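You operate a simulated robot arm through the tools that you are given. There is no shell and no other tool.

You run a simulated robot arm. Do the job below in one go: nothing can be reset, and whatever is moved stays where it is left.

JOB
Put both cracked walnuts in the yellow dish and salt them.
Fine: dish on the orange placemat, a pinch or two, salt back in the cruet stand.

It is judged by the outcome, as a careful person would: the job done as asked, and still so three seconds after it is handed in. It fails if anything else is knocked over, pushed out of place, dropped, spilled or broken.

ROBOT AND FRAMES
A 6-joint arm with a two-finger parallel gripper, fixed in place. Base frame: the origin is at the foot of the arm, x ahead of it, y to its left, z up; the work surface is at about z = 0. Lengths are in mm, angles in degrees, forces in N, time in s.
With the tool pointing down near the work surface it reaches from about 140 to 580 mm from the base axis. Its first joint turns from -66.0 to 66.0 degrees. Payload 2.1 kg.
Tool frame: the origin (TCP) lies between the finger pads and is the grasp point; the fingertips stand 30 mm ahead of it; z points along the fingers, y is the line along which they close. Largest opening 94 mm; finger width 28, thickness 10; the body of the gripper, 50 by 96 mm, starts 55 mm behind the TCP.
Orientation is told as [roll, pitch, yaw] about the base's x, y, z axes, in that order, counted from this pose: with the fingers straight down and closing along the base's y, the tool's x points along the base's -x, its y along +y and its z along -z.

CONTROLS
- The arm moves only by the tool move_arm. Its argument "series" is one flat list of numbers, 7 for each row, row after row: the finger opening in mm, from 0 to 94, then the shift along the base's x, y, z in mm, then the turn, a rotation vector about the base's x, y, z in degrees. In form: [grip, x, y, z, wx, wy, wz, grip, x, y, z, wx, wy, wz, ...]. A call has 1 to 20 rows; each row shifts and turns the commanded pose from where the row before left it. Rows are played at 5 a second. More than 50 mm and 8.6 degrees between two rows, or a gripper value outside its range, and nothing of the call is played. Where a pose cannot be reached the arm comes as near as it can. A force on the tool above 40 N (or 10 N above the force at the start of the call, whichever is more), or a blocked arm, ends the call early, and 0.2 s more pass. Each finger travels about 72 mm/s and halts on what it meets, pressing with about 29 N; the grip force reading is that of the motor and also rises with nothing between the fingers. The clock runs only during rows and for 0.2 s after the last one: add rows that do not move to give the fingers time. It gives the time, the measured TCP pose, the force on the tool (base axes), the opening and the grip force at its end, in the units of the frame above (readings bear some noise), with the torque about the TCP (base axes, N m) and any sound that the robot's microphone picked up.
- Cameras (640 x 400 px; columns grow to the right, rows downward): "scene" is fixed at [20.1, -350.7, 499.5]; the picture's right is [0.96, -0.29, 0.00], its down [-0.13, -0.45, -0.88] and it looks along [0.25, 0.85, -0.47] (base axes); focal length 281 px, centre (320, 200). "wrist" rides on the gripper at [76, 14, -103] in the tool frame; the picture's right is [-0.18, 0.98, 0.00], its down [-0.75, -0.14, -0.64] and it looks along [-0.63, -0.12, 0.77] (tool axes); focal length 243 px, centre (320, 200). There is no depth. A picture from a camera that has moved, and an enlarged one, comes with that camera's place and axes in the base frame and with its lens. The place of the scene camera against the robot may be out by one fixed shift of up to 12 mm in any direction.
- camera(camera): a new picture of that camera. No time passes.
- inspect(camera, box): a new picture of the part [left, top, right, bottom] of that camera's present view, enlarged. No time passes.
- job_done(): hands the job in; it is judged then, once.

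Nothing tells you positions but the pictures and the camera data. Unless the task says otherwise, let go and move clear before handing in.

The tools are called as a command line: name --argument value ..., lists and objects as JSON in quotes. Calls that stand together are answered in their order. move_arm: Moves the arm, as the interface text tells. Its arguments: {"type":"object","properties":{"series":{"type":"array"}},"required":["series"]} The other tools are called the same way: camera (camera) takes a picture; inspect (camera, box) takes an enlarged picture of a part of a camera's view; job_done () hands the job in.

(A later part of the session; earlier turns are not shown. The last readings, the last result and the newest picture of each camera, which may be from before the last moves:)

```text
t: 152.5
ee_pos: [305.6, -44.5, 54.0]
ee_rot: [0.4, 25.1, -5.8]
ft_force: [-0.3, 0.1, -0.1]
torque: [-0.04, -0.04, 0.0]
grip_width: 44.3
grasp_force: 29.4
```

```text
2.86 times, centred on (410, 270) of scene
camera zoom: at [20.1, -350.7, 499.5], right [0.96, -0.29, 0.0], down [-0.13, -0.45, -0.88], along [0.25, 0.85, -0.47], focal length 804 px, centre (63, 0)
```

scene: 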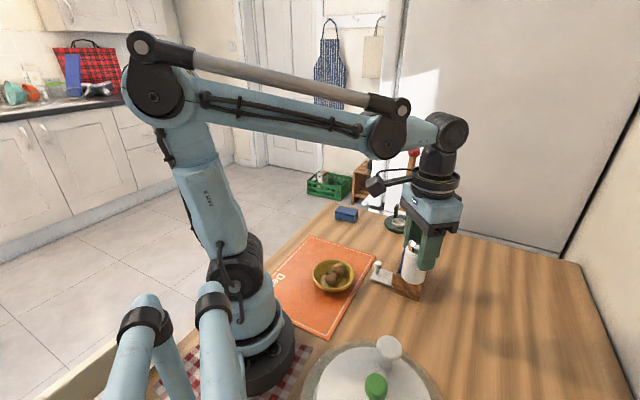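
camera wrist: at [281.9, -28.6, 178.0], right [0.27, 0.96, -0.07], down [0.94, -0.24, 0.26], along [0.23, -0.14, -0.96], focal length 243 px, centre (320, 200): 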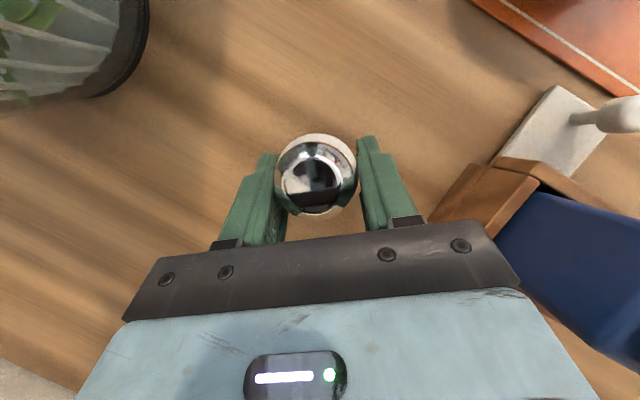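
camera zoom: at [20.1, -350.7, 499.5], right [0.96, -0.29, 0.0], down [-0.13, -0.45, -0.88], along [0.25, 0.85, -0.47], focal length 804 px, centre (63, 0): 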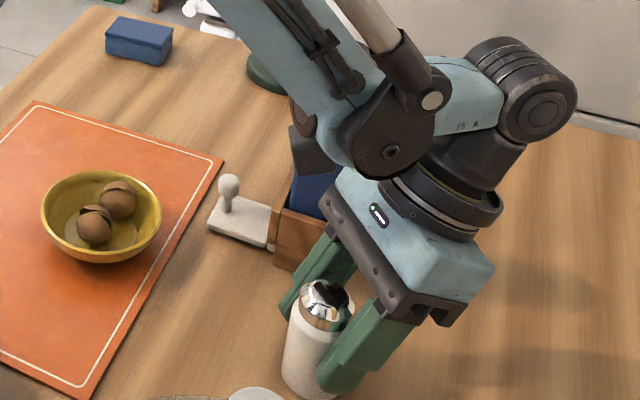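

Regripped firmly. I'll lift and carry it back over the dish.

move_arm --series '[34, 0, 0, 10, 0, 0, 0, 34, 0, 0, 25, 0, 0, 0, 34, 0, 0, 30, 0, 0, 0, 34, 0, 0, 35, 0, 0, 0, 34, 0, 0, 0, -0.88, -8.35, 0, 34, 0, 0, 0, -0.88, -8.35, 0, 34, 0, 0, 0, -0.88, -8.35, 0, 34, -9, 14.8, 14.7, 0, 0, 8.37, 34, -9, 14.8, 14.7, 0, 0, 8.37, 34, -9, 14.8, 14.7, 0, 0, 8.37, 34, -9, 14.8, 14.7, 0, 0, 8.37, 34, -9, 14.8, 14.7, 0, 0, 8.37, 34, -9, 14.8, 14.7, 0, 0, 8.37, 34, -9, 14.8, 14.7, 0, 0, 8.37, 34, -9, 14.8, 14.7, 0, 0, 8.37, 34, -9, 14.8, 14.7, 0, 0, 8.37, 34, -9, 14.8, 14.7, 0, 0, 8.37, 34, -9, 14.8, 14.7, 0, 0, 8.37, 34, -9, 14.8, 14.7, 0, 0, 8.37, 34, 0, 0, 0, 0, 0, 0]'

camera --camera "wrist"

camera --camera "scene"

```text
t: 156.7
ee_pos: [196.4, 133.8, 331.4]
ee_rot: [0.2, 0.0, 94.7]
ft_force: [0.4, 0.1, -1.3]
torque: [-0.01, 0.01, 0.0]
grip_width: 44.4
grasp_force: 29.1
```

```text
taken
camera wrist: at [188.4, 56.9, 432.7], right [-0.99, 0.1, 0.0], down [0.08, 0.76, 0.64], along [0.06, 0.64, -0.77], focal length 243 px, centre (320, 200)
```

wrist: 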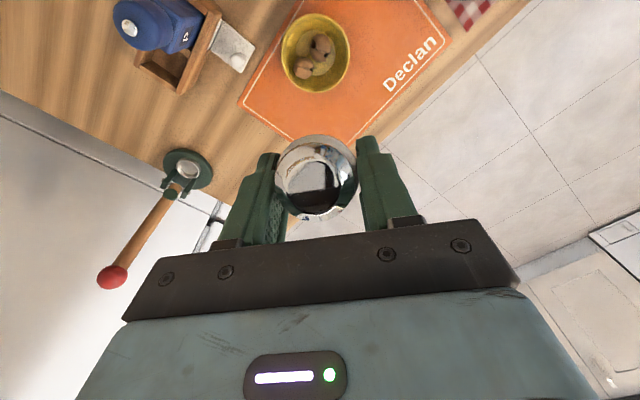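

```text
taken
```

scene: 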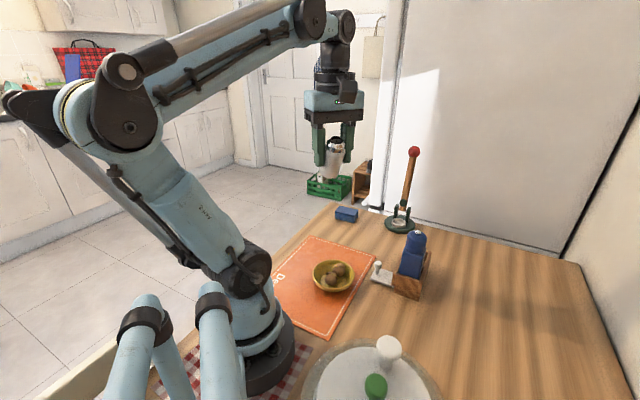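

inspect --camera "wrist" --box '[270, 130, 370, 225]'

move_arm --series '[34, 0.5, 0, 0, 8.47, 0.67, 0, 34, 0, 0, 0, 8.47, 0.67, 0, 34, 0, 0, 0, 8.47, 0.67, 0, 34, 0, 0, 0, 8.47, 0.67, 0, 34, 0, 0, 0, 8.47, 0.67, 0, 34, 0, 0, 0, 8.47, 0.67, 0, 34, 0, 0, 0, 8.47, 0.67, 0, 34, 0, 0, 0, 8.47, 0.67, 0, 34, 0, 0, 0, 8.47, 0.67, 0, 34, 0, 0, 0, 8.47, 0.67, 0, 34, 0, 0, 0, 8.47, 0.67, 0, 34, 0, 0, 0, 8.47, 0.67, 0, 34, 0, 0, 0, 8.47, 0.67, 0, 34, 0, 0, 0, 0, 0, 0]'

camera --camera "scene"

inspect --camera "scene" --box '[310, 255, 360, 295]'

camera --camera "wrist"

```text
4.21 times, centred on (320, 178) of wrist
camera zoom: at [188.4, 56.9, 432.7], right [-0.99, 0.1, 0.0], down [0.08, 0.76, 0.64], along [0.06, 0.64, -0.77], focal length 1022 px, centre (320, 295)
```

zoom: 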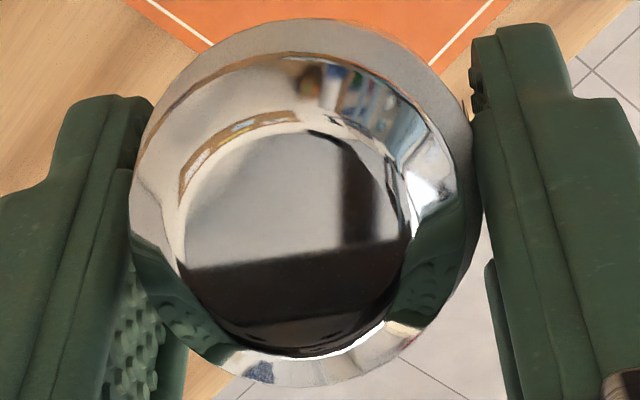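

```text
t: 159.7
ee_pos: [197.2, 133.8, 331.7]
ee_rot: [-179.6, -69.3, -85.7]
ft_force: [0.3, -0.3, -0.7]
torque: [-0.02, -0.02, 0.0]
grip_width: 43.9
grasp_force: 27.8
```

```text
taken
```

scene: 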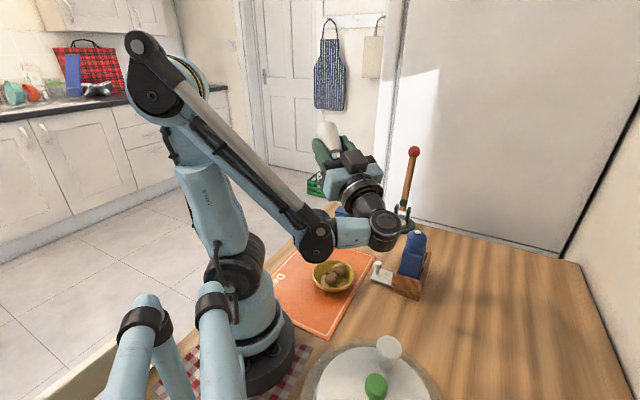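

```text
10.00 times, centred on (335, 275) of scene
camera zoom: at [20.0, -350.7, 499.5], right [0.96, -0.29, 0.0], down [-0.13, -0.45, -0.88], along [0.25, 0.85, -0.47], focal length 2813 px, centre (170, -550)
```

zoom: 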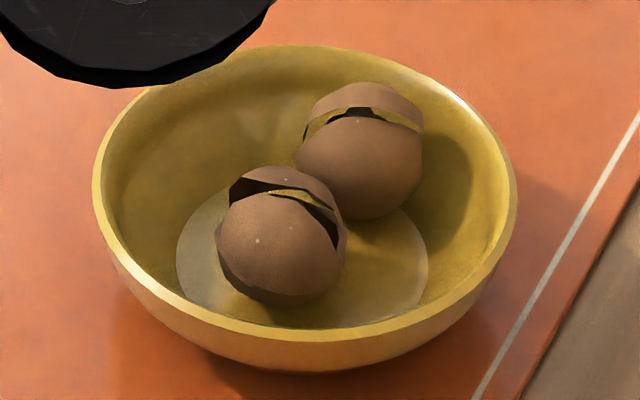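

```text
taken
camera wrist: at [189.0, 63.0, 222.2], right [-0.97, -0.14, 0.17], down [0.21, -0.85, 0.48], along [0.08, 0.5, 0.86], focal length 243 px, centre (320, 200)
```

wrist: 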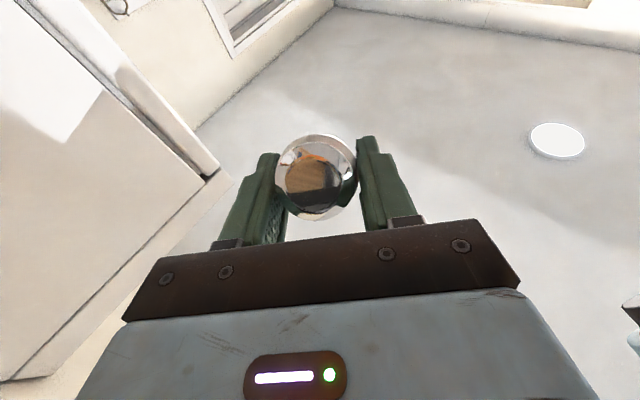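

The shaker is at about 136° with its cap over the dish. I'll shake and check.

move_arm --series '[34, 0, 0, 30, 0, 0, 0, 34, 0, 0, -30, 0, 0, 0, 34, 0, 0, 30, 0, 0, 0, 34, 0, 0, -30, 0, 0, 0, 34, 0, 0, 0, 0, 0, 0]'

inspect --camera "scene" --box '[310, 255, 360, 295]'

```text
t: 160.9
ee_pos: [196.0, 133.3, 329.5]
ee_rot: [-179.6, -69.5, -85.6]
ft_force: [-0.2, 0.3, -0.8]
torque: [-0.03, -0.03, 0.0]
grip_width: 44.4
grasp_force: 29.2
```

```text
10.00 times, centred on (335, 275) of scene
camera zoom: at [20.0, -350.7, 499.5], right [0.96, -0.29, 0.0], down [-0.13, -0.45, -0.88], along [0.25, 0.85, -0.47], focal length 2813 px, centre (170, -550)
```

zoom: 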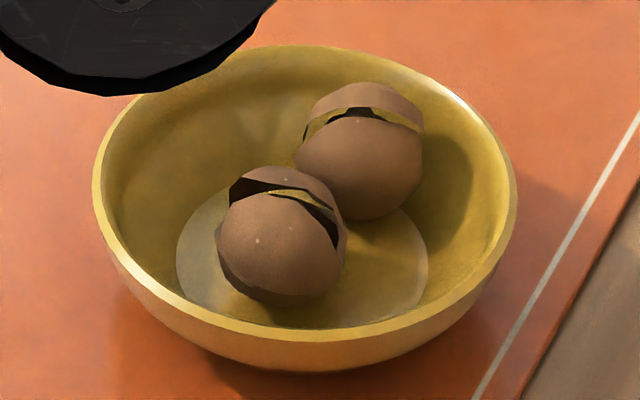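

move_arm --series '[34, 0, -3, 8, 7.5, 0.6, 0, 34, 0, -2, 7, 7.5, 0.6, 0, 34, 0, 0, 0, 0, 0, 0]'

move_arm --series '[34, 0, 0, 45, 0, 0, 0, 34, 0, 0, -45, 0, 0, 0, 34, 0, 0, 45, 0, 0, 0, 34, 0, 0, -45, 0, 0, 0, 34, 0, 0, 45, 0, 0, 0, 34, 0, 0, -45, 0, 0, 0, 34, 0, 0, 0, 0, 0, 0]'

inspect --camera "scene" --box '[310, 255, 360, 295]'

inspect --camera "scene" --box '[290, 100, 400, 260]'

```text
t: 161.7
ee_pos: [196.9, 128.6, 346.4]
ee_rot: [-179.7, -54.5, -85.6]
ft_force: [-0.7, 0.1, -1.5]
torque: [-0.02, -0.01, 0.01]
grip_width: 44.1
grasp_force: 28.6
```

```text
t: 163.3
ee_pos: [195.8, 127.4, 344.5]
ee_rot: [-179.7, -54.5, -85.5]
ft_force: [-0.2, 0.3, -1.1]
torque: [-0.03, -0.02, 0.01]
grip_width: 43.9
grasp_force: 28.8
```

```text
10.00 times, centred on (335, 275) of scene
camera zoom: at [20.0, -350.7, 499.5], right [0.96, -0.29, 0.0], down [-0.13, -0.45, -0.88], along [0.25, 0.85, -0.47], focal length 2813 px, centre (170, -550)
```

zoom: 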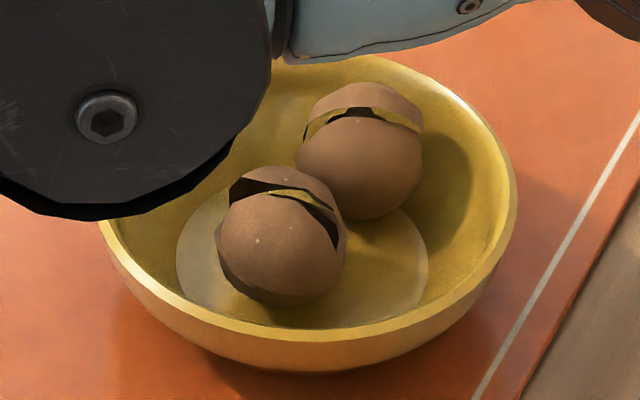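

```text
2.50 times, centred on (345, 180) of scene
camera zoom: at [20.0, -350.7, 499.5], right [0.96, -0.29, 0.0], down [-0.13, -0.45, -0.88], along [0.25, 0.85, -0.47], focal length 703 px, centre (258, 250)
```

zoom: 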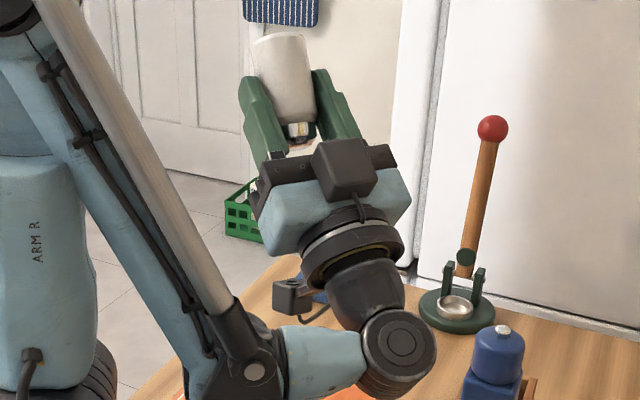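

Three strong shakes at 150° dropped nothing. I'll look closely at the shaker and the other pieces for how this one dispenses.

inspect --camera "scene" --box '[325, 105, 375, 155]'

inspect --camera "wrist" --box '[265, 120, 375, 230]'

inspect --camera "scene" --box '[365, 225, 440, 305]'

inspect --camera "scene" --box '[330, 200, 365, 230]'

```text
8.00 times, centred on (350, 130) of scene
camera zoom: at [20.0, -350.7, 499.5], right [0.96, -0.29, 0.0], down [-0.13, -0.45, -0.88], along [0.25, 0.85, -0.47], focal length 2250 px, centre (80, 760)
```

zoom: 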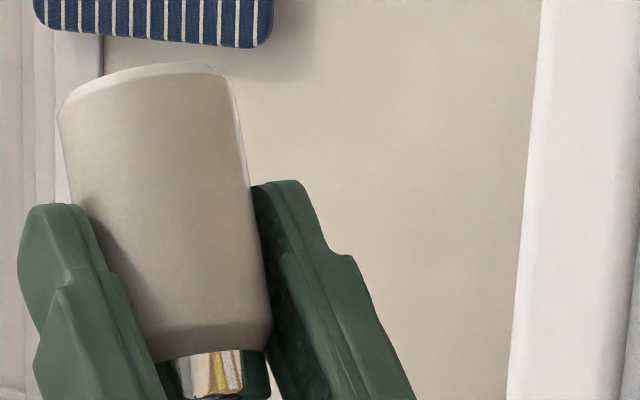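

```text
3.64 times, centred on (320, 175) of wrist
camera zoom: at [185.6, 87.9, 220.8], right [-0.97, -0.19, 0.15], down [0.22, -0.95, 0.24], along [0.09, 0.27, 0.96], focal length 882 px, centre (320, 291)
```

zoom: 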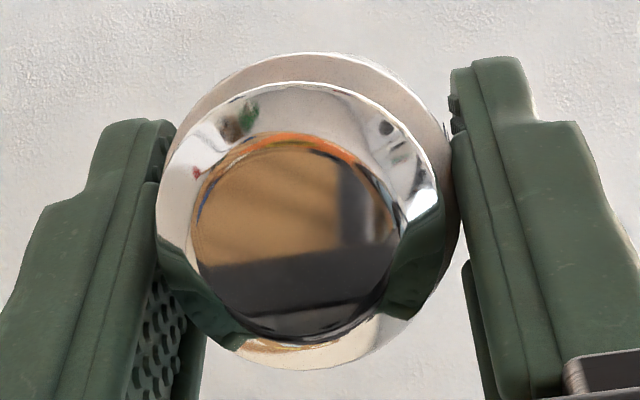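

```text
5.00 times, centred on (402, 265) of scene
camera zoom: at [20.0, -350.7, 499.5], right [0.96, -0.29, 0.0], down [-0.13, -0.45, -0.88], along [0.25, 0.85, -0.47], focal length 1406 px, centre (-92, -125)
```

zoom: 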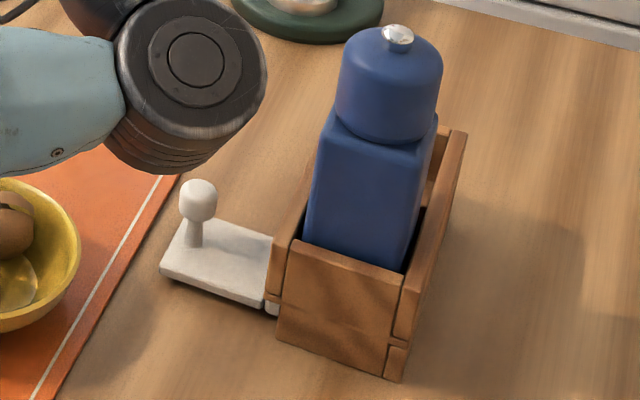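

```text
13.33 times, centred on (348, 215) of scene
camera zoom: at [20.0, -350.7, 499.5], right [0.96, -0.29, 0.0], down [-0.13, -0.45, -0.88], along [0.25, 0.85, -0.47], focal length 3751 px, centre (-47, 0)
```

zoom: 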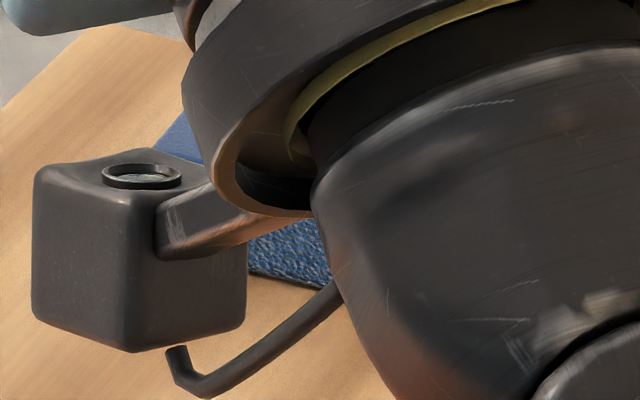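

inspect --camera "scene" --box '[318, 272, 345, 290]'

inspect --camera "scene" --box '[335, 262, 362, 280]'

inspect --camera "scene" --box '[345, 150, 400, 200]'

```text
16.00 times, centred on (332, 281) of scene
camera zoom: at [20.0, -350.7, 499.5], right [0.96, -0.29, 0.0], down [-0.13, -0.45, -0.88], along [0.25, 0.85, -0.47], focal length 4501 px, centre (136, -1096)
```

zoom: 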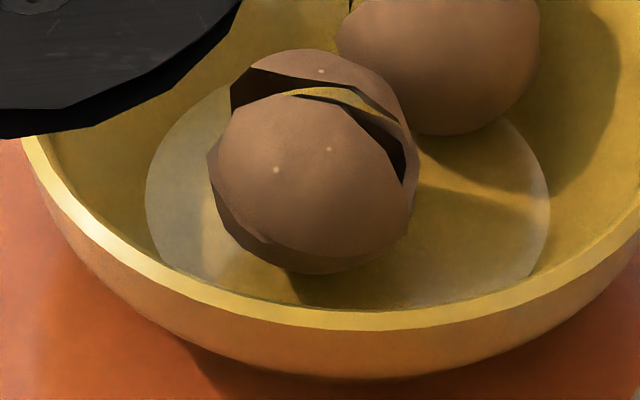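

```text
16.00 times, centred on (348, 271) of scene
camera zoom: at [20.0, -350.7, 499.5], right [0.96, -0.29, 0.0], down [-0.13, -0.45, -0.88], along [0.25, 0.85, -0.47], focal length 4501 px, centre (-136, -936)
```

zoom: 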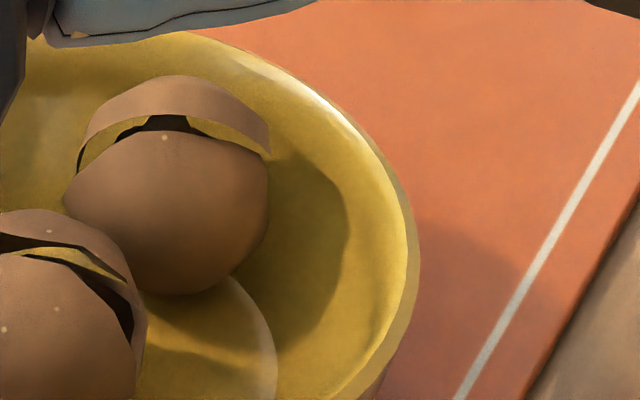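

```text
8.00 times, centred on (372, 175) of scene
camera zoom: at [20.0, -350.7, 499.5], right [0.96, -0.29, 0.0], down [-0.13, -0.45, -0.88], along [0.25, 0.85, -0.47], focal length 2250 px, centre (-100, 400)
```

zoom: 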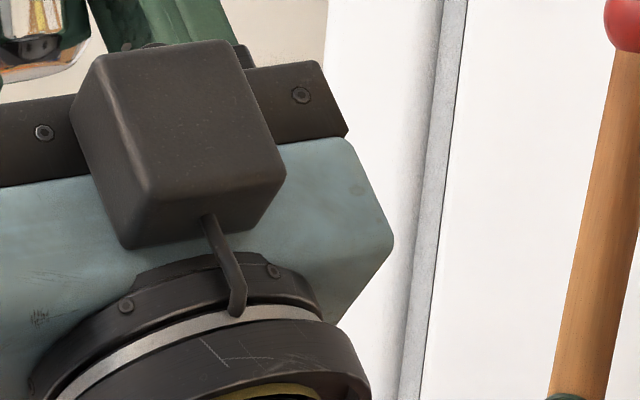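

inspect --camera "scene" --box '[368, 255, 408, 290]'

inspect --camera "scene" --box '[395, 250, 440, 305]'

inspect --camera "scene" --box '[325, 108, 355, 130]'

```text
11.43 times, centred on (388, 272) of scene
camera zoom: at [20.0, -350.7, 499.5], right [0.96, -0.29, 0.0], down [-0.13, -0.45, -0.88], along [0.25, 0.85, -0.47], focal length 3215 px, centre (-457, -629)
```

zoom: 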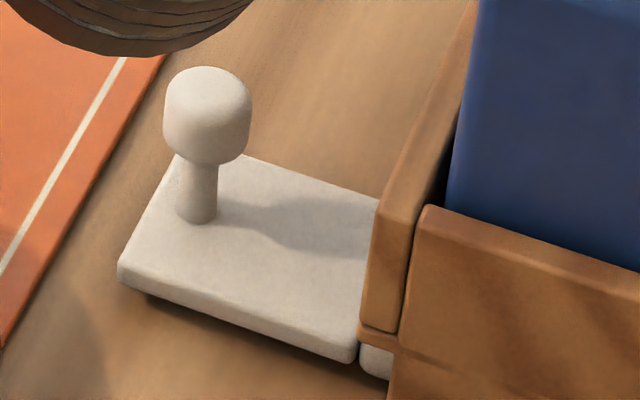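

```text
7.27 times, centred on (418, 278) of scene
camera zoom: at [20.0, -350.7, 499.5], right [0.96, -0.29, 0.0], down [-0.13, -0.45, -0.88], along [0.25, 0.85, -0.47], focal length 2046 px, centre (-389, -364)
```

zoom: 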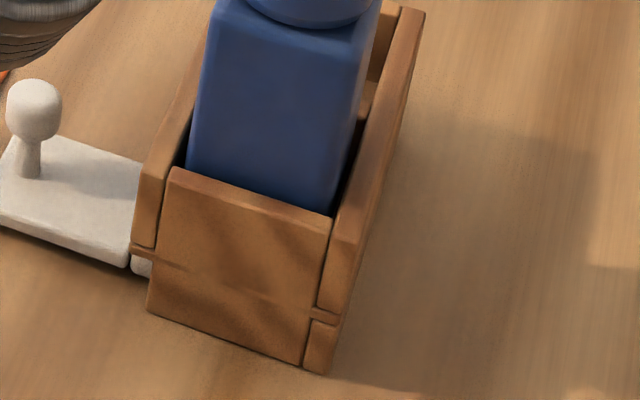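

```text
16.00 times, centred on (340, 119) of scene
camera zoom: at [20.0, -350.7, 499.5], right [0.96, -0.29, 0.0], down [-0.13, -0.45, -0.88], along [0.25, 0.85, -0.47], focal length 4501 px, centre (0, 1496)
```

zoom: 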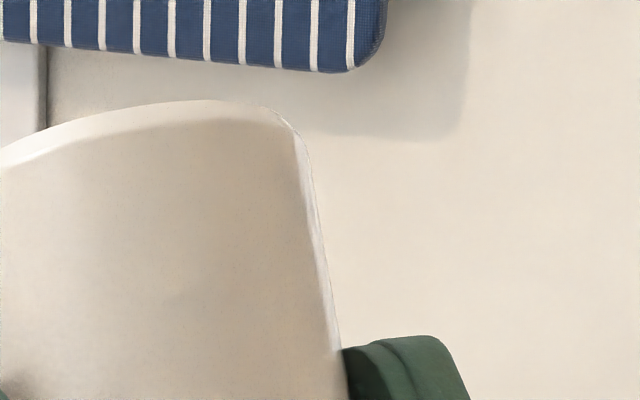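

move_arm --series '[34, -15, 0, 0, 0, 0, 0, 34, 30, 0, 0, 0, 0, 0, 34, -30, 0, 0, 0, 0, 0, 34, 30, 0, 0, 0, 0, 0, 34, -30, 0, 0, 0, 0, 0, 34, 15, 0, 0, 0, 0, 0, 34, 0, 0, 0, 0, 0, 0, 34, 0, 0, 0, 0, 0, 0]'

inspect --camera "scene" --box '[310, 255, 360, 295]'

move_arm --series '[34, 0, 0, 0, -8, -0.6, 0, 34, 0, 0, 0, 8, 0.6, 0, 34, 0, 0, 0, -8, -0.6, 0, 34, 0, 0, 0, 8, 0.6, 0, 34, 0, 0, 0, 0, 0, 0, 34, 0, 0, 0, 0, 0, 0]'

inspect --camera "scene" --box '[310, 255, 360, 295]'

```text
t: 165.1
ee_pos: [197.4, 127.1, 344.9]
ee_rot: [-179.7, -54.5, -85.6]
ft_force: [-0.7, 0.5, -1.2]
torque: [-0.01, 0.01, 0.03]
grip_width: 44.0
grasp_force: 29.2
```

```text
10.00 times, centred on (335, 275) of scene
camera zoom: at [20.1, -350.7, 499.5], right [0.96, -0.29, 0.0], down [-0.13, -0.45, -0.88], along [0.25, 0.85, -0.47], focal length 2813 px, centre (170, -550)
```

zoom: 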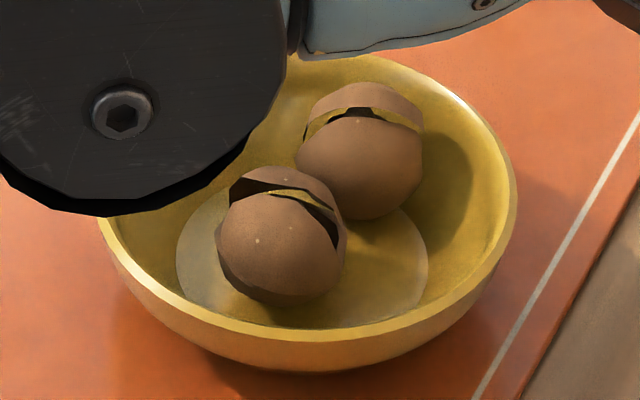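

```text
t: 166.5
ee_pos: [197.1, 128.5, 344.8]
ee_rot: [-179.6, -54.5, -85.6]
ft_force: [-0.2, -0.1, -0.6]
torque: [0.01, 0.0, 0.0]
grip_width: 44.0
grasp_force: 28.9
```

```text
10.00 times, centred on (335, 275) of scene
camera zoom: at [20.1, -350.7, 499.5], right [0.96, -0.29, 0.0], down [-0.13, -0.45, -0.88], along [0.25, 0.85, -0.47], focal length 2813 px, centre (170, -550)
```

zoom: 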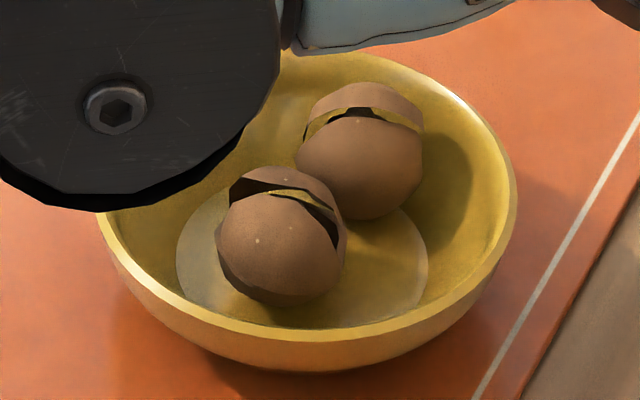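

Nothing comes out at 150° either. I'll take the shaker to a farther clear spot and regrip it from the side, so I can turn it fully upside down at a lower height.

move_arm --series '[34, 0, 0, 0, -8.37, -0.66, 0, 34, 0, 0, 0, -8.37, -0.66, 0, 34, 0, 0, 0, -8.37, -0.66, 0, 34, 0, 0, 0, -8.37, -0.66, 0, 34, 0, 0, 0, -8.37, -0.66, 0, 34, 0, 0, 0, -8.37, -0.66, 0, 34, 0, 0, 0, -8.37, -0.66, 0, 34, 0, 0, 0, -8.37, -0.66, 0, 34, 0, 0, 0, -8.37, -0.66, 0, 34, 0, 0, 0, -8.37, -0.66, 0, 34, 0, 0, 0, -8.37, -0.66, 0, 34, 0, 0, 0, -8.37, -0.66, 0, 34, 0, 0, 0, -8.37, -0.66, 0, 34, 0, 0, 0, -8.37, -0.66, 0, 34, 0, 0, 0, -8.37, -0.66, 0, 34, 0, 0, 0, 0, 0, 0]'

move_arm --series '[34, 17.5, -17.6, -12, 0, 0, -8.27, 34, 17.5, -17.6, -12, 0, 0, -8.27, 34, 17.5, -17.6, -12, 0, 0, -8.27, 34, 17.5, -17.6, -12, 0, 0, -8.27, 34, 17.5, -17.6, -12, 0, 0, -8.27, 34, 17.5, -17.6, -12, 0, 0, -8.27, 34, 17.5, -17.6, -12, 0, 0, -8.27, 34, 17.5, -17.6, -12, 0, 0, -8.27, 34, 17.5, -17.6, -12, 0, 0, -8.27, 34, 17.5, -17.6, -12, 0, 0, -8.27, 34, 17.5, -17.6, -12, 0, 0, -8.27, 34, 17.5, -17.6, -12, 0, 0, -8.27, 34, 17.5, -17.6, -12, 0, 0, -8.27, 34, 0, 0, 0, 0, 0, 0]'

camera --camera "scene"

camera --camera "wrist"

```text
t: 169.9
ee_pos: [197.8, 127.7, 345.0]
ee_rot: [0.2, 0.6, 94.5]
ft_force: [-0.9, 0.4, -1.5]
torque: [0.0, -0.02, -0.02]
grip_width: 43.8
grasp_force: 28.3
```

```text
t: 172.9
ee_pos: [426.7, -101.7, 188.7]
ee_rot: [0.2, 0.5, -13.1]
ft_force: [0.3, -0.3, 0.0]
torque: [-0.03, -0.01, 0.02]
grip_width: 43.9
grasp_force: 29.5
```

```text
taken
```

scene: 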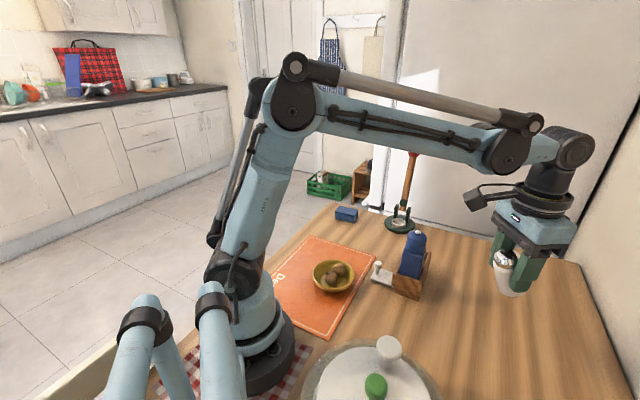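

```text
taken
camera wrist: at [355.9, -70.3, 291.1], right [0.4, 0.92, 0.0], down [0.71, -0.31, 0.64], along [0.58, -0.25, -0.77], focal length 243 px, centre (320, 200)
```

wrist: 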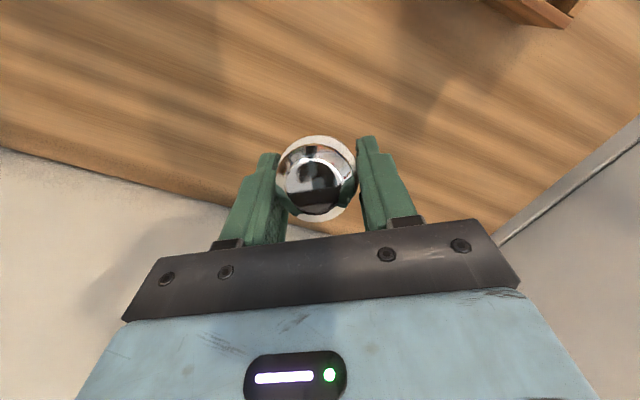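

move_arm --series '[34, 0, 0, -15, 1.88, 8.14, 0, 34, 0, 0, -15, 1.88, 8.14, 0, 34, 0, 0, -15, 1.88, 8.14, 0, 34, 0, 0, 0, 0, 0, 0]'

camera --camera "wrist"

inspect --camera "scene" --box '[440, 180, 600, 340]'

```text
t: 173.9
ee_pos: [424.7, -101.6, 144.2]
ee_rot: [0.2, 25.3, -13.0]
ft_force: [-0.1, 0.1, -0.9]
torque: [0.0, -0.01, 0.0]
grip_width: 43.7
grasp_force: 28.8
```

```text
taken
camera wrist: at [403.7, -81.5, 268.2], right [0.38, 0.92, -0.07], down [0.9, -0.35, 0.26], along [0.21, -0.17, -0.96], focal length 243 px, centre (320, 200)
```

wrist: 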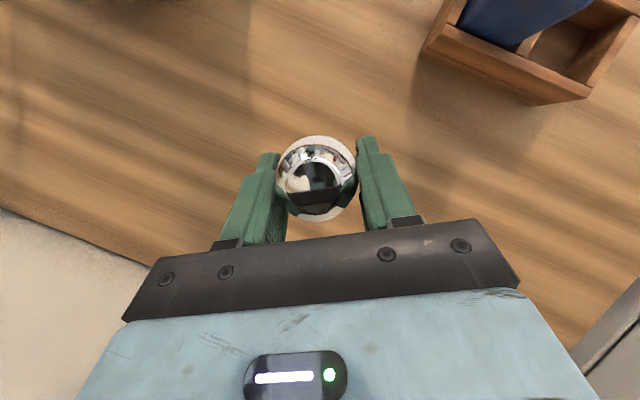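

```text
2.50 times, centred on (520, 260) of scene
camera zoom: at [20.1, -350.8, 499.5], right [0.96, -0.29, 0.0], down [-0.13, -0.45, -0.88], along [0.25, 0.85, -0.47], focal length 703 px, centre (-180, 50)
```

zoom: 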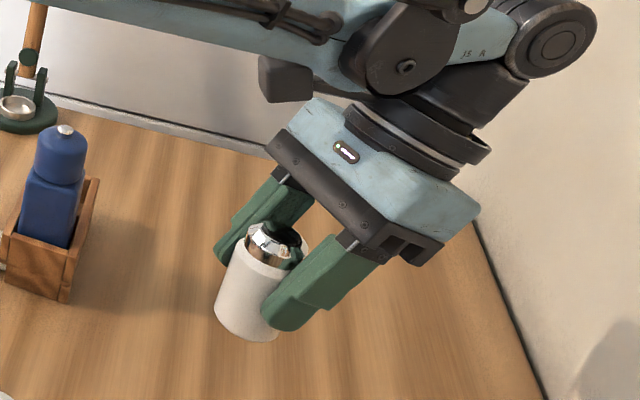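

move_arm --series '[34, 0, 0, -40, 0, 0, 0, 34, 0, 0, -38, 0, 0, 0, 34, 0, 0, -8, 0, 0, 0, 34, 0, 0, 0, 0, 0, 0]'

move_arm --series '[34, 0, 0, -1, 0, 0, 0, 34, 0, 0, 0, 0, 0, 0]'

move_arm --series '[34, 0, 0, -1, 0, 0, 0, 34, 0, 0, 0, 0, 0, 0]'

```text
t: 174.9
ee_pos: [423.8, -102.5, 57.5]
ee_rot: [0.2, 25.2, -13.0]
ft_force: [0.9, 0.0, 0.0]
torque: [0.01, -0.01, -0.01]
grip_width: 43.8
grasp_force: 28.8
```

```text
t: 175.5
ee_pos: [424.8, -101.2, 57.1]
ee_rot: [0.3, 25.3, -13.0]
ft_force: [-0.7, -0.3, -1.3]
torque: [-0.01, 0.02, 0.01]
grip_width: 43.7
grasp_force: 28.7
```

```text
t: 176.1
ee_pos: [423.4, -101.7, 57.6]
ee_rot: [0.1, 25.2, -12.9]
ft_force: [0.5, -0.4, -1.4]
torque: [0.0, -0.02, -0.03]
grip_width: 43.7
grasp_force: 29.0
```

move_arm --series '[34, 0, 0, -1, 0, 0, 0, 34, 0, 0, 0, 0, 0, 0]'

move_arm --series '[34, 0, 0, -1, 0, 0, 0, 34, 0, 0, 0, 0, 0, 0]'

```text
t: 176.7
ee_pos: [424.4, -101.9, 54.3]
ee_rot: [0.2, 25.2, -13.0]
ft_force: [0.0, 0.5, -0.7]
torque: [0.0, -0.05, 0.0]
grip_width: 43.8
grasp_force: 28.9
```

```text
t: 177.3
ee_pos: [424.7, -100.4, 53.9]
ee_rot: [0.3, 25.2, -12.9]
ft_force: [2.1, -1.8, 17.2]
torque: [0.01, -0.26, 0.0]
grip_width: 43.8
grasp_force: 28.9
```

move_arm --series '[34, 0, 0, 0.7, 0, 0, 0, 43, 0, 0, 0, 0, 0, 0, 48, 0, 0, 0, 0, 0, 0, 56, 0, 0, 0, 0, 0, 0, 68, 0, 0, 0, 0, 0, 0, 68, 0, 0, 0, 0, 0, 0]'

inspect --camera "scene" --box '[440, 240, 580, 360]'

camera --camera "wrist"

```text
t: 178.7
ee_pos: [423.7, -101.4, 55.3]
ee_rot: [0.2, 25.2, -13.0]
ft_force: [-0.8, -0.8, 0.4]
torque: [-0.02, 0.0, -0.02]
grip_width: 68.0
grasp_force: 0.0
```

```text
3.33 times, centred on (510, 300) of scene
camera zoom: at [20.1, -350.7, 499.5], right [0.96, -0.29, 0.0], down [-0.13, -0.45, -0.88], along [0.25, 0.85, -0.47], focal length 938 px, centre (-313, -133)
```

zoom: 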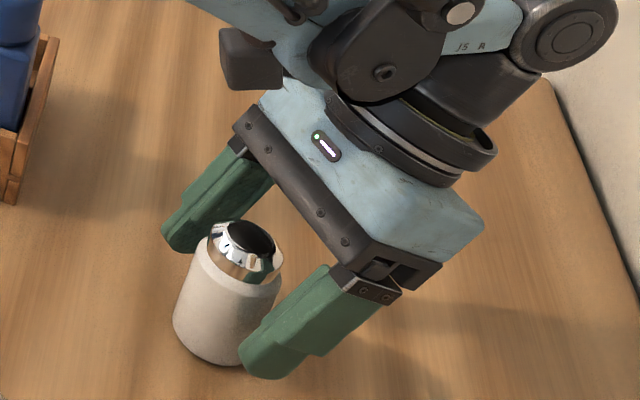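

```text
taken
camera wrist: at [402.8, -81.7, 179.3], right [0.38, 0.92, -0.07], down [0.9, -0.35, 0.26], along [0.21, -0.17, -0.96], focal length 243 px, centre (320, 200)
```

wrist: 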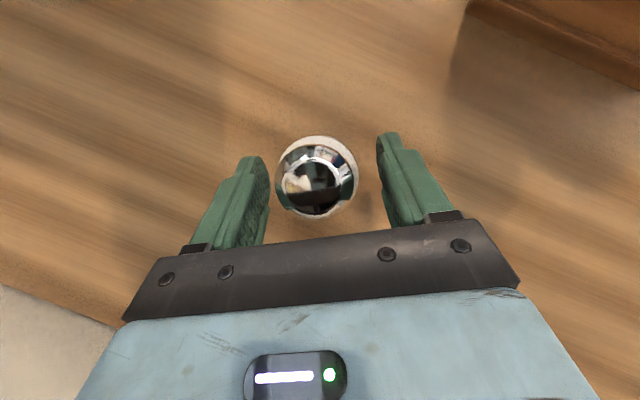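

The shaker stands upright again. I'll retreat upward, look at it unobstructed, then swing the gripper round for a side-on grip.

move_arm --series '[68, 0, 0, 30, 0, 0, 0, 68, 0, 0, 40, 0, 0, 0, 68, 0, 0, 40, -1.88, -8.14, 0, 68, 0, 0, 30, -1.88, -8.14, 0, 68, 0, 0, 0, -1.88, -8.14, 0, 68, -10, 10, 0, 0, 0, 8.15, 68, -10, 10, 0, 0, 0, 8.15, 68, -10, 10, 0, 0, 0, 8.15, 68, -10, 10, 0, 0, 0, 8.15, 68, -10, 5, 0, 0, 0, 8.15, 68, -10, 5, 0, 0, 0, 8.15, 68, -10, 0, 0, 0, 0, 8.15, 68, -10, 0, 0, 0, 0, 8.15, 68, 0, 0, 0, 0, 0, 8.15, 68, 0, 0, 0, 0, 0, 8.15, 68, 0, 0, 0, 0, 0, 0]'

inspect --camera "scene" --box '[470, 290, 520, 340]'

camera --camera "scene"

```text
t: 182.1
ee_pos: [344.3, -51.6, 194.5]
ee_rot: [0.2, 0.5, 68.8]
ft_force: [-0.4, 0.4, 0.2]
torque: [0.0, 0.02, 0.0]
grip_width: 68.2
grasp_force: 0.1
```

```text
8.00 times, centred on (495, 315) of scene
camera zoom: at [20.0, -350.7, 499.5], right [0.96, -0.29, 0.0], down [-0.13, -0.45, -0.88], along [0.25, 0.85, -0.47], focal length 2250 px, centre (-1080, -720)
```

zoom: 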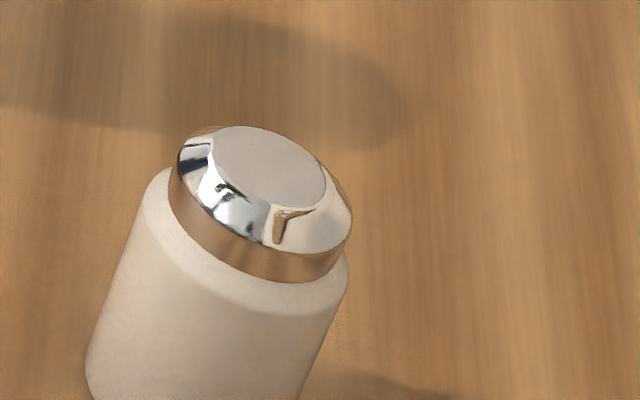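

```text
taken
```

scene: 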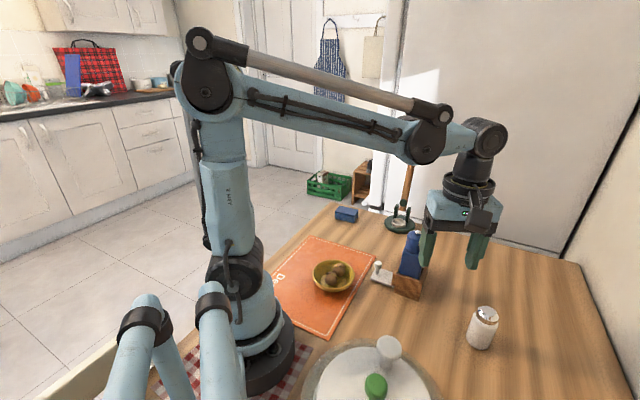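

inspect --camera "scene" --box '[476, 303, 500, 323]'

inspect --camera "scene" --box '[460, 300, 505, 355]'

inspect --camera "scene" --box '[405, 228, 432, 250]'

inspect --camera "wrist" --box '[100, 0, 540, 240]'

```text
16.00 times, centred on (488, 313) of scene
camera zoom: at [20.0, -350.7, 499.5], right [0.96, -0.29, 0.0], down [-0.13, -0.45, -0.88], along [0.25, 0.85, -0.47], focal length 4501 px, centre (-2368, -1608)
```

zoom: 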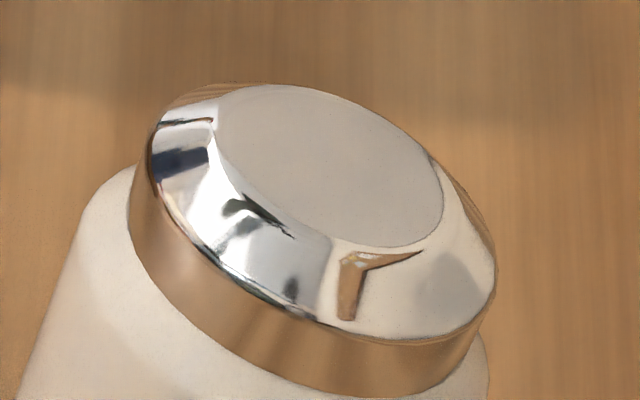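

```text
7.27 times, centred on (482, 328) of scene
camera zoom: at [20.0, -350.7, 499.5], right [0.96, -0.29, 0.0], down [-0.13, -0.45, -0.88], along [0.25, 0.85, -0.47], focal length 2046 px, centre (-862, -727)
```

zoom: 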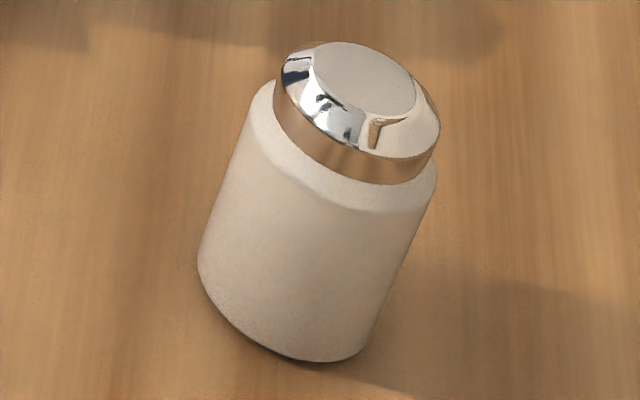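

```text
16.00 times, centred on (418, 239) of scene
camera zoom: at [20.0, -350.7, 499.5], right [0.96, -0.29, 0.0], down [-0.13, -0.45, -0.88], along [0.25, 0.85, -0.47], focal length 4501 px, centre (-1256, -424)
```

zoom: 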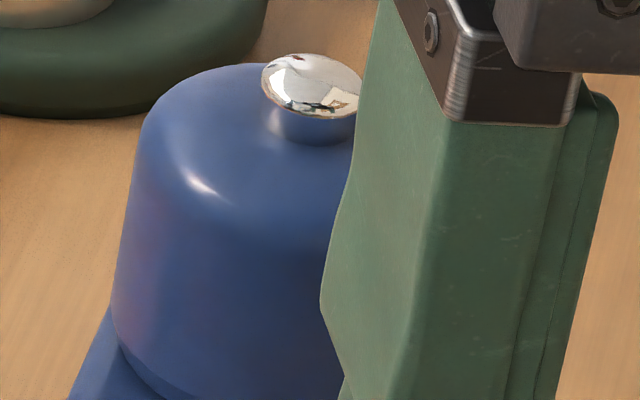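

```text
1.45 times, centred on (320, 120) of wrist
camera zoom: at [304.3, -116.2, 297.3], right [-0.85, 0.53, 0.0], down [0.41, 0.65, 0.64], along [0.34, 0.54, -0.77], focal length 353 px, centre (320, 316)
```

zoom: 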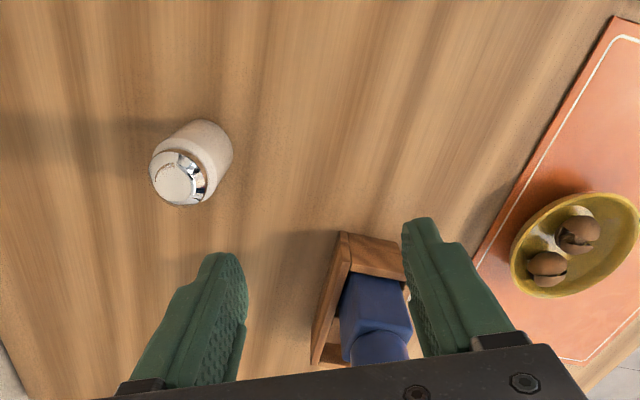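

move_arm --series '[68, 1, -1.5, 0, 0, 0, 8.12, 68, 1, -1.5, 0, 0, 0, 8.12, 68, 1, -1.5, 0, 0, 0, 8.12, 68, 1, -1.5, 0, 0, 0, 8.12, 68, 1, -1.5, 0, 0, 0, 8.12, 68, 1, -1.5, 0, 0, 0, 8.12, 68, 1, -1.5, 0, 0, 0, 8.12, 68, 1, -1.5, 0, 0, 0, 8.12, 68, 1, -1.5, 0, 0, 0, 8.12, 68, 1, -1.5, 0, 0, 0, 8.12, 68, 0, 0, 0, 0, 0, 0]'

move_arm --series '[68, 0, 0, 0, -4.17, -7.21, 0, 68, 0, 0, 0, -4.17, -7.21, 0, 68, 0, 0, 0, -4.17, -7.21, 0, 68, 0, 0, 0, -4.17, -7.21, 0, 68, 0, 0, 0, -4.17, -7.21, 0, 68, 0, 0, 0, -4.17, -7.21, 0, 68, 0, 0, 0, 0, 0, 0]'

camera --camera "wrist"

camera --camera "scene"

```text
t: 184.5
ee_pos: [355.3, -67.6, 195.3]
ee_rot: [0.2, 0.5, 149.8]
ft_force: [0.1, 0.4, 0.3]
torque: [-0.01, -0.01, -0.01]
grip_width: 67.9
grasp_force: 0.1
```

```text
t: 186.1
ee_pos: [354.5, -66.0, 194.9]
ee_rot: [-0.1, 50.5, 149.6]
ft_force: [-0.3, -0.6, 0.2]
torque: [-0.02, 0.0, 0.01]
grip_width: 68.1
grasp_force: 0.1
```

```text
taken
camera wrist: at [321.3, -62.4, 318.2], right [-0.6, -0.79, -0.14], down [-0.77, 0.61, -0.17], along [0.22, 0.01, -0.97], focal length 243 px, centre (320, 200)
```

wrist: 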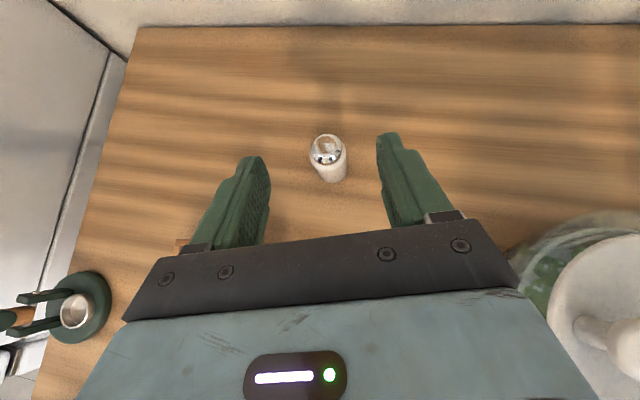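

```text
taken
```

scene: 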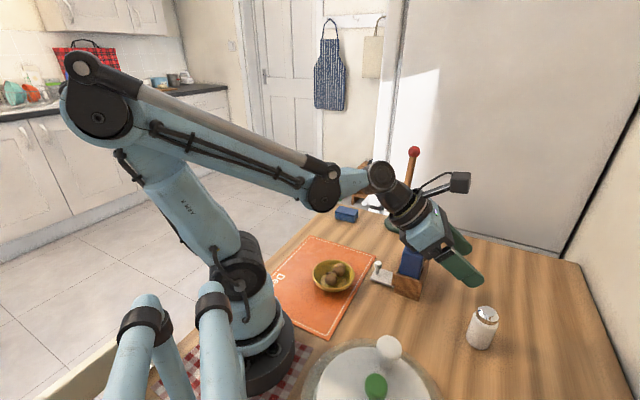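

The shaker is confirmed at (418,-100). I'll descend and slide in along the tool axis.

move_arm --series '[68, 3, -0.7, -35, 0, 0, 0, 68, 3, -0.7, -35, 0, 0, 0, 68, 3.1, -0.8, -33, 0, 0, 0, 68, 0, 0, 0, 0, 0, 0]'

camera --camera "wrist"

inspect --camera "scene" --box '[380, 220, 540, 380]'

```text
t: 187.1
ee_pos: [362.8, -69.2, 90.8]
ee_rot: [0.0, 50.4, 149.6]
ft_force: [1.6, -0.6, -0.2]
torque: [-0.01, -0.02, 0.02]
grip_width: 68.0
grasp_force: 0.1
```

```text
taken
camera wrist: at [330.7, -65.8, 215.1], right [-0.6, -0.79, -0.14], down [-0.77, 0.61, -0.17], along [0.22, 0.01, -0.97], focal length 243 px, centre (320, 200)
```

wrist: 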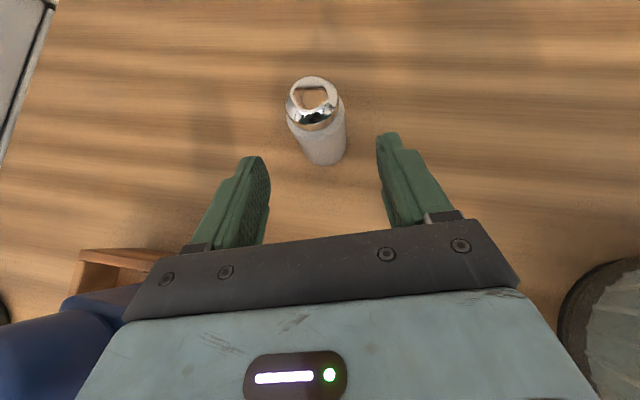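

```text
2.50 times, centred on (460, 300) of scene
camera zoom: at [20.0, -350.7, 499.5], right [0.96, -0.29, 0.0], down [-0.13, -0.45, -0.88], along [0.25, 0.85, -0.47], focal length 703 px, centre (-30, -50)
```

zoom: 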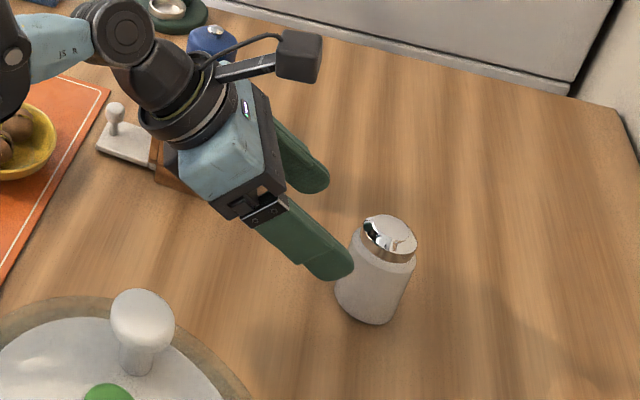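

move_arm --series '[68, 11.85, -6.6, -10.8, 0, 0, 0, 68, 11.85, -6.6, -10.8, 0, 0, 0, 68, 11.85, -6.6, -10.8, 0, 0, 0, 68, 0, 0, 0, 0, 0, 0]'

camera --camera "wrist"

move_arm --series '[68, 11.85, -6.6, -10.8, 0, 0, 0, 68, 0, 0, 0, 0, 0, 0]'

camera --camera "wrist"

inspect --camera "scene" --box '[380, 220, 540, 380]'

```text
t: 188.1
ee_pos: [401.4, -88.7, 63.3]
ee_rot: [0.0, 50.3, 149.5]
ft_force: [0.5, 0.3, 0.0]
torque: [-0.03, 0.03, -0.01]
grip_width: 68.2
grasp_force: 0.2
out of reach, approached as far as the arm can: row 3
```

```text
taken
camera wrist: at [368.7, -84.5, 186.8], right [-0.6, -0.79, -0.14], down [-0.77, 0.62, -0.17], along [0.22, 0.01, -0.98], focal length 243 px, centre (320, 200)
```

wrist: 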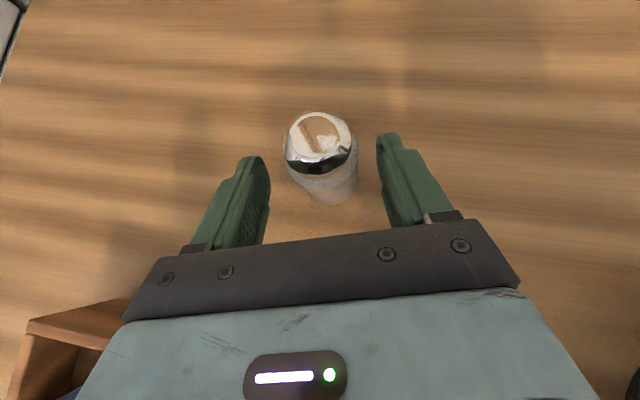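

```text
t: 188.7
ee_pos: [414.7, -95.0, 55.7]
ee_rot: [0.0, 50.3, 149.5]
ft_force: [0.7, 0.1, 0.7]
torque: [0.0, 0.01, 0.02]
grip_width: 67.9
grasp_force: 0.1
out of reach, approached as far as the arm can: row 1
```

```text
taken
camera wrist: at [382.1, -91.7, 179.3], right [-0.6, -0.79, -0.14], down [-0.77, 0.62, -0.17], along [0.22, 0.01, -0.98], focal length 243 px, centre (320, 200)
```

wrist: 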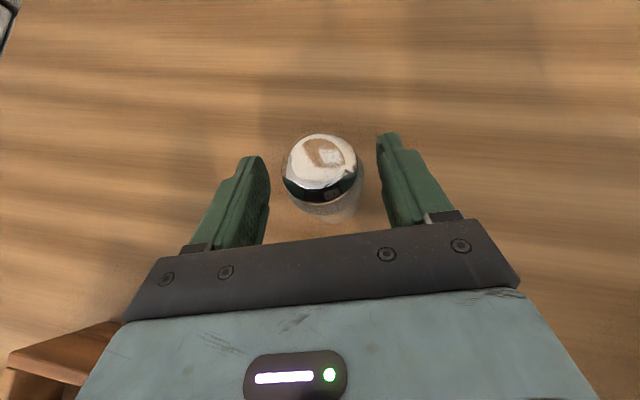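

```text
2.50 times, centred on (460, 300) of scene
camera zoom: at [20.0, -350.7, 499.5], right [0.96, -0.29, 0.0], down [-0.13, -0.45, -0.88], along [0.25, 0.85, -0.47], focal length 703 px, centre (-30, -50)
```

zoom: 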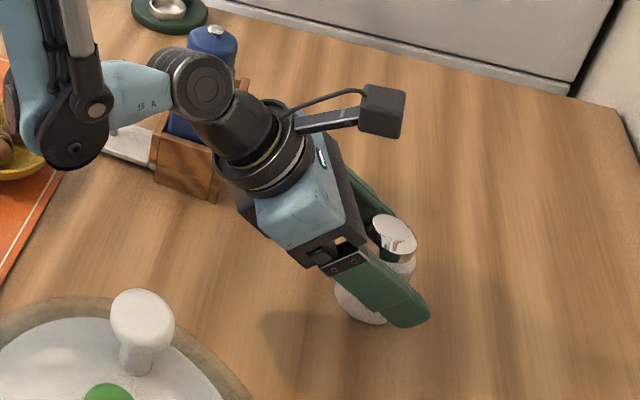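

move_arm --series '[58, -2.5, 1.5, 0, 0, 0, 0, 52, 0, 0, 0, 0, 0, 0, 48, 0, 0, 0, 0, 0, 0, 45, 0, 0, 0, 0, 0, 0, 42, 0, 0, 0, 0, 0, 0, 38, 0, 0, 0, 0, 0, 0, 34, 0, 0, 0, 0, 0, 0, 34, 0, 0, 0, 0, 0, 0]'

camera --camera "wrist"

inspect --camera "scene" --box '[400, 240, 530, 370]'

```text
t: 190.5
ee_pos: [413.0, -93.1, 57.0]
ee_rot: [0.0, 50.3, 149.6]
ft_force: [-1.1, 0.9, 0.6]
torque: [0.04, 0.0, 0.01]
grip_width: 40.8
grasp_force: 28.8
```

```text
taken
camera wrist: at [380.2, -89.8, 180.5], right [-0.6, -0.79, -0.14], down [-0.77, 0.61, -0.17], along [0.22, 0.01, -0.98], focal length 243 px, centre (320, 200)
```

wrist: 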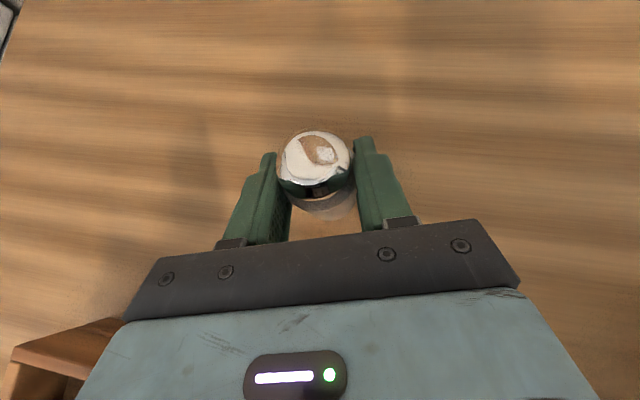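

```text
3.08 times, centred on (465, 305) of scene
camera zoom: at [20.1, -350.7, 499.5], right [0.96, -0.29, 0.0], down [-0.13, -0.45, -0.88], along [0.25, 0.85, -0.47], focal length 866 px, centre (-126, -123)
```

zoom: 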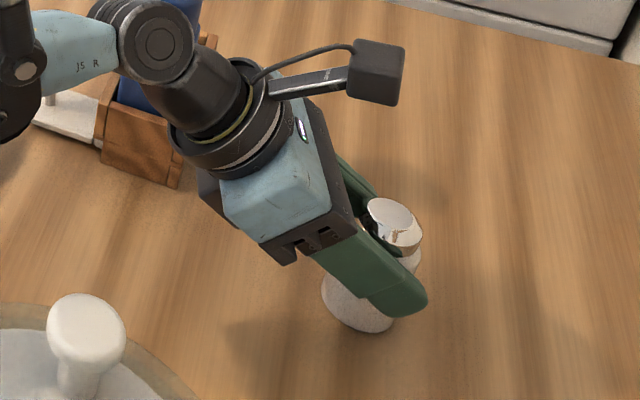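

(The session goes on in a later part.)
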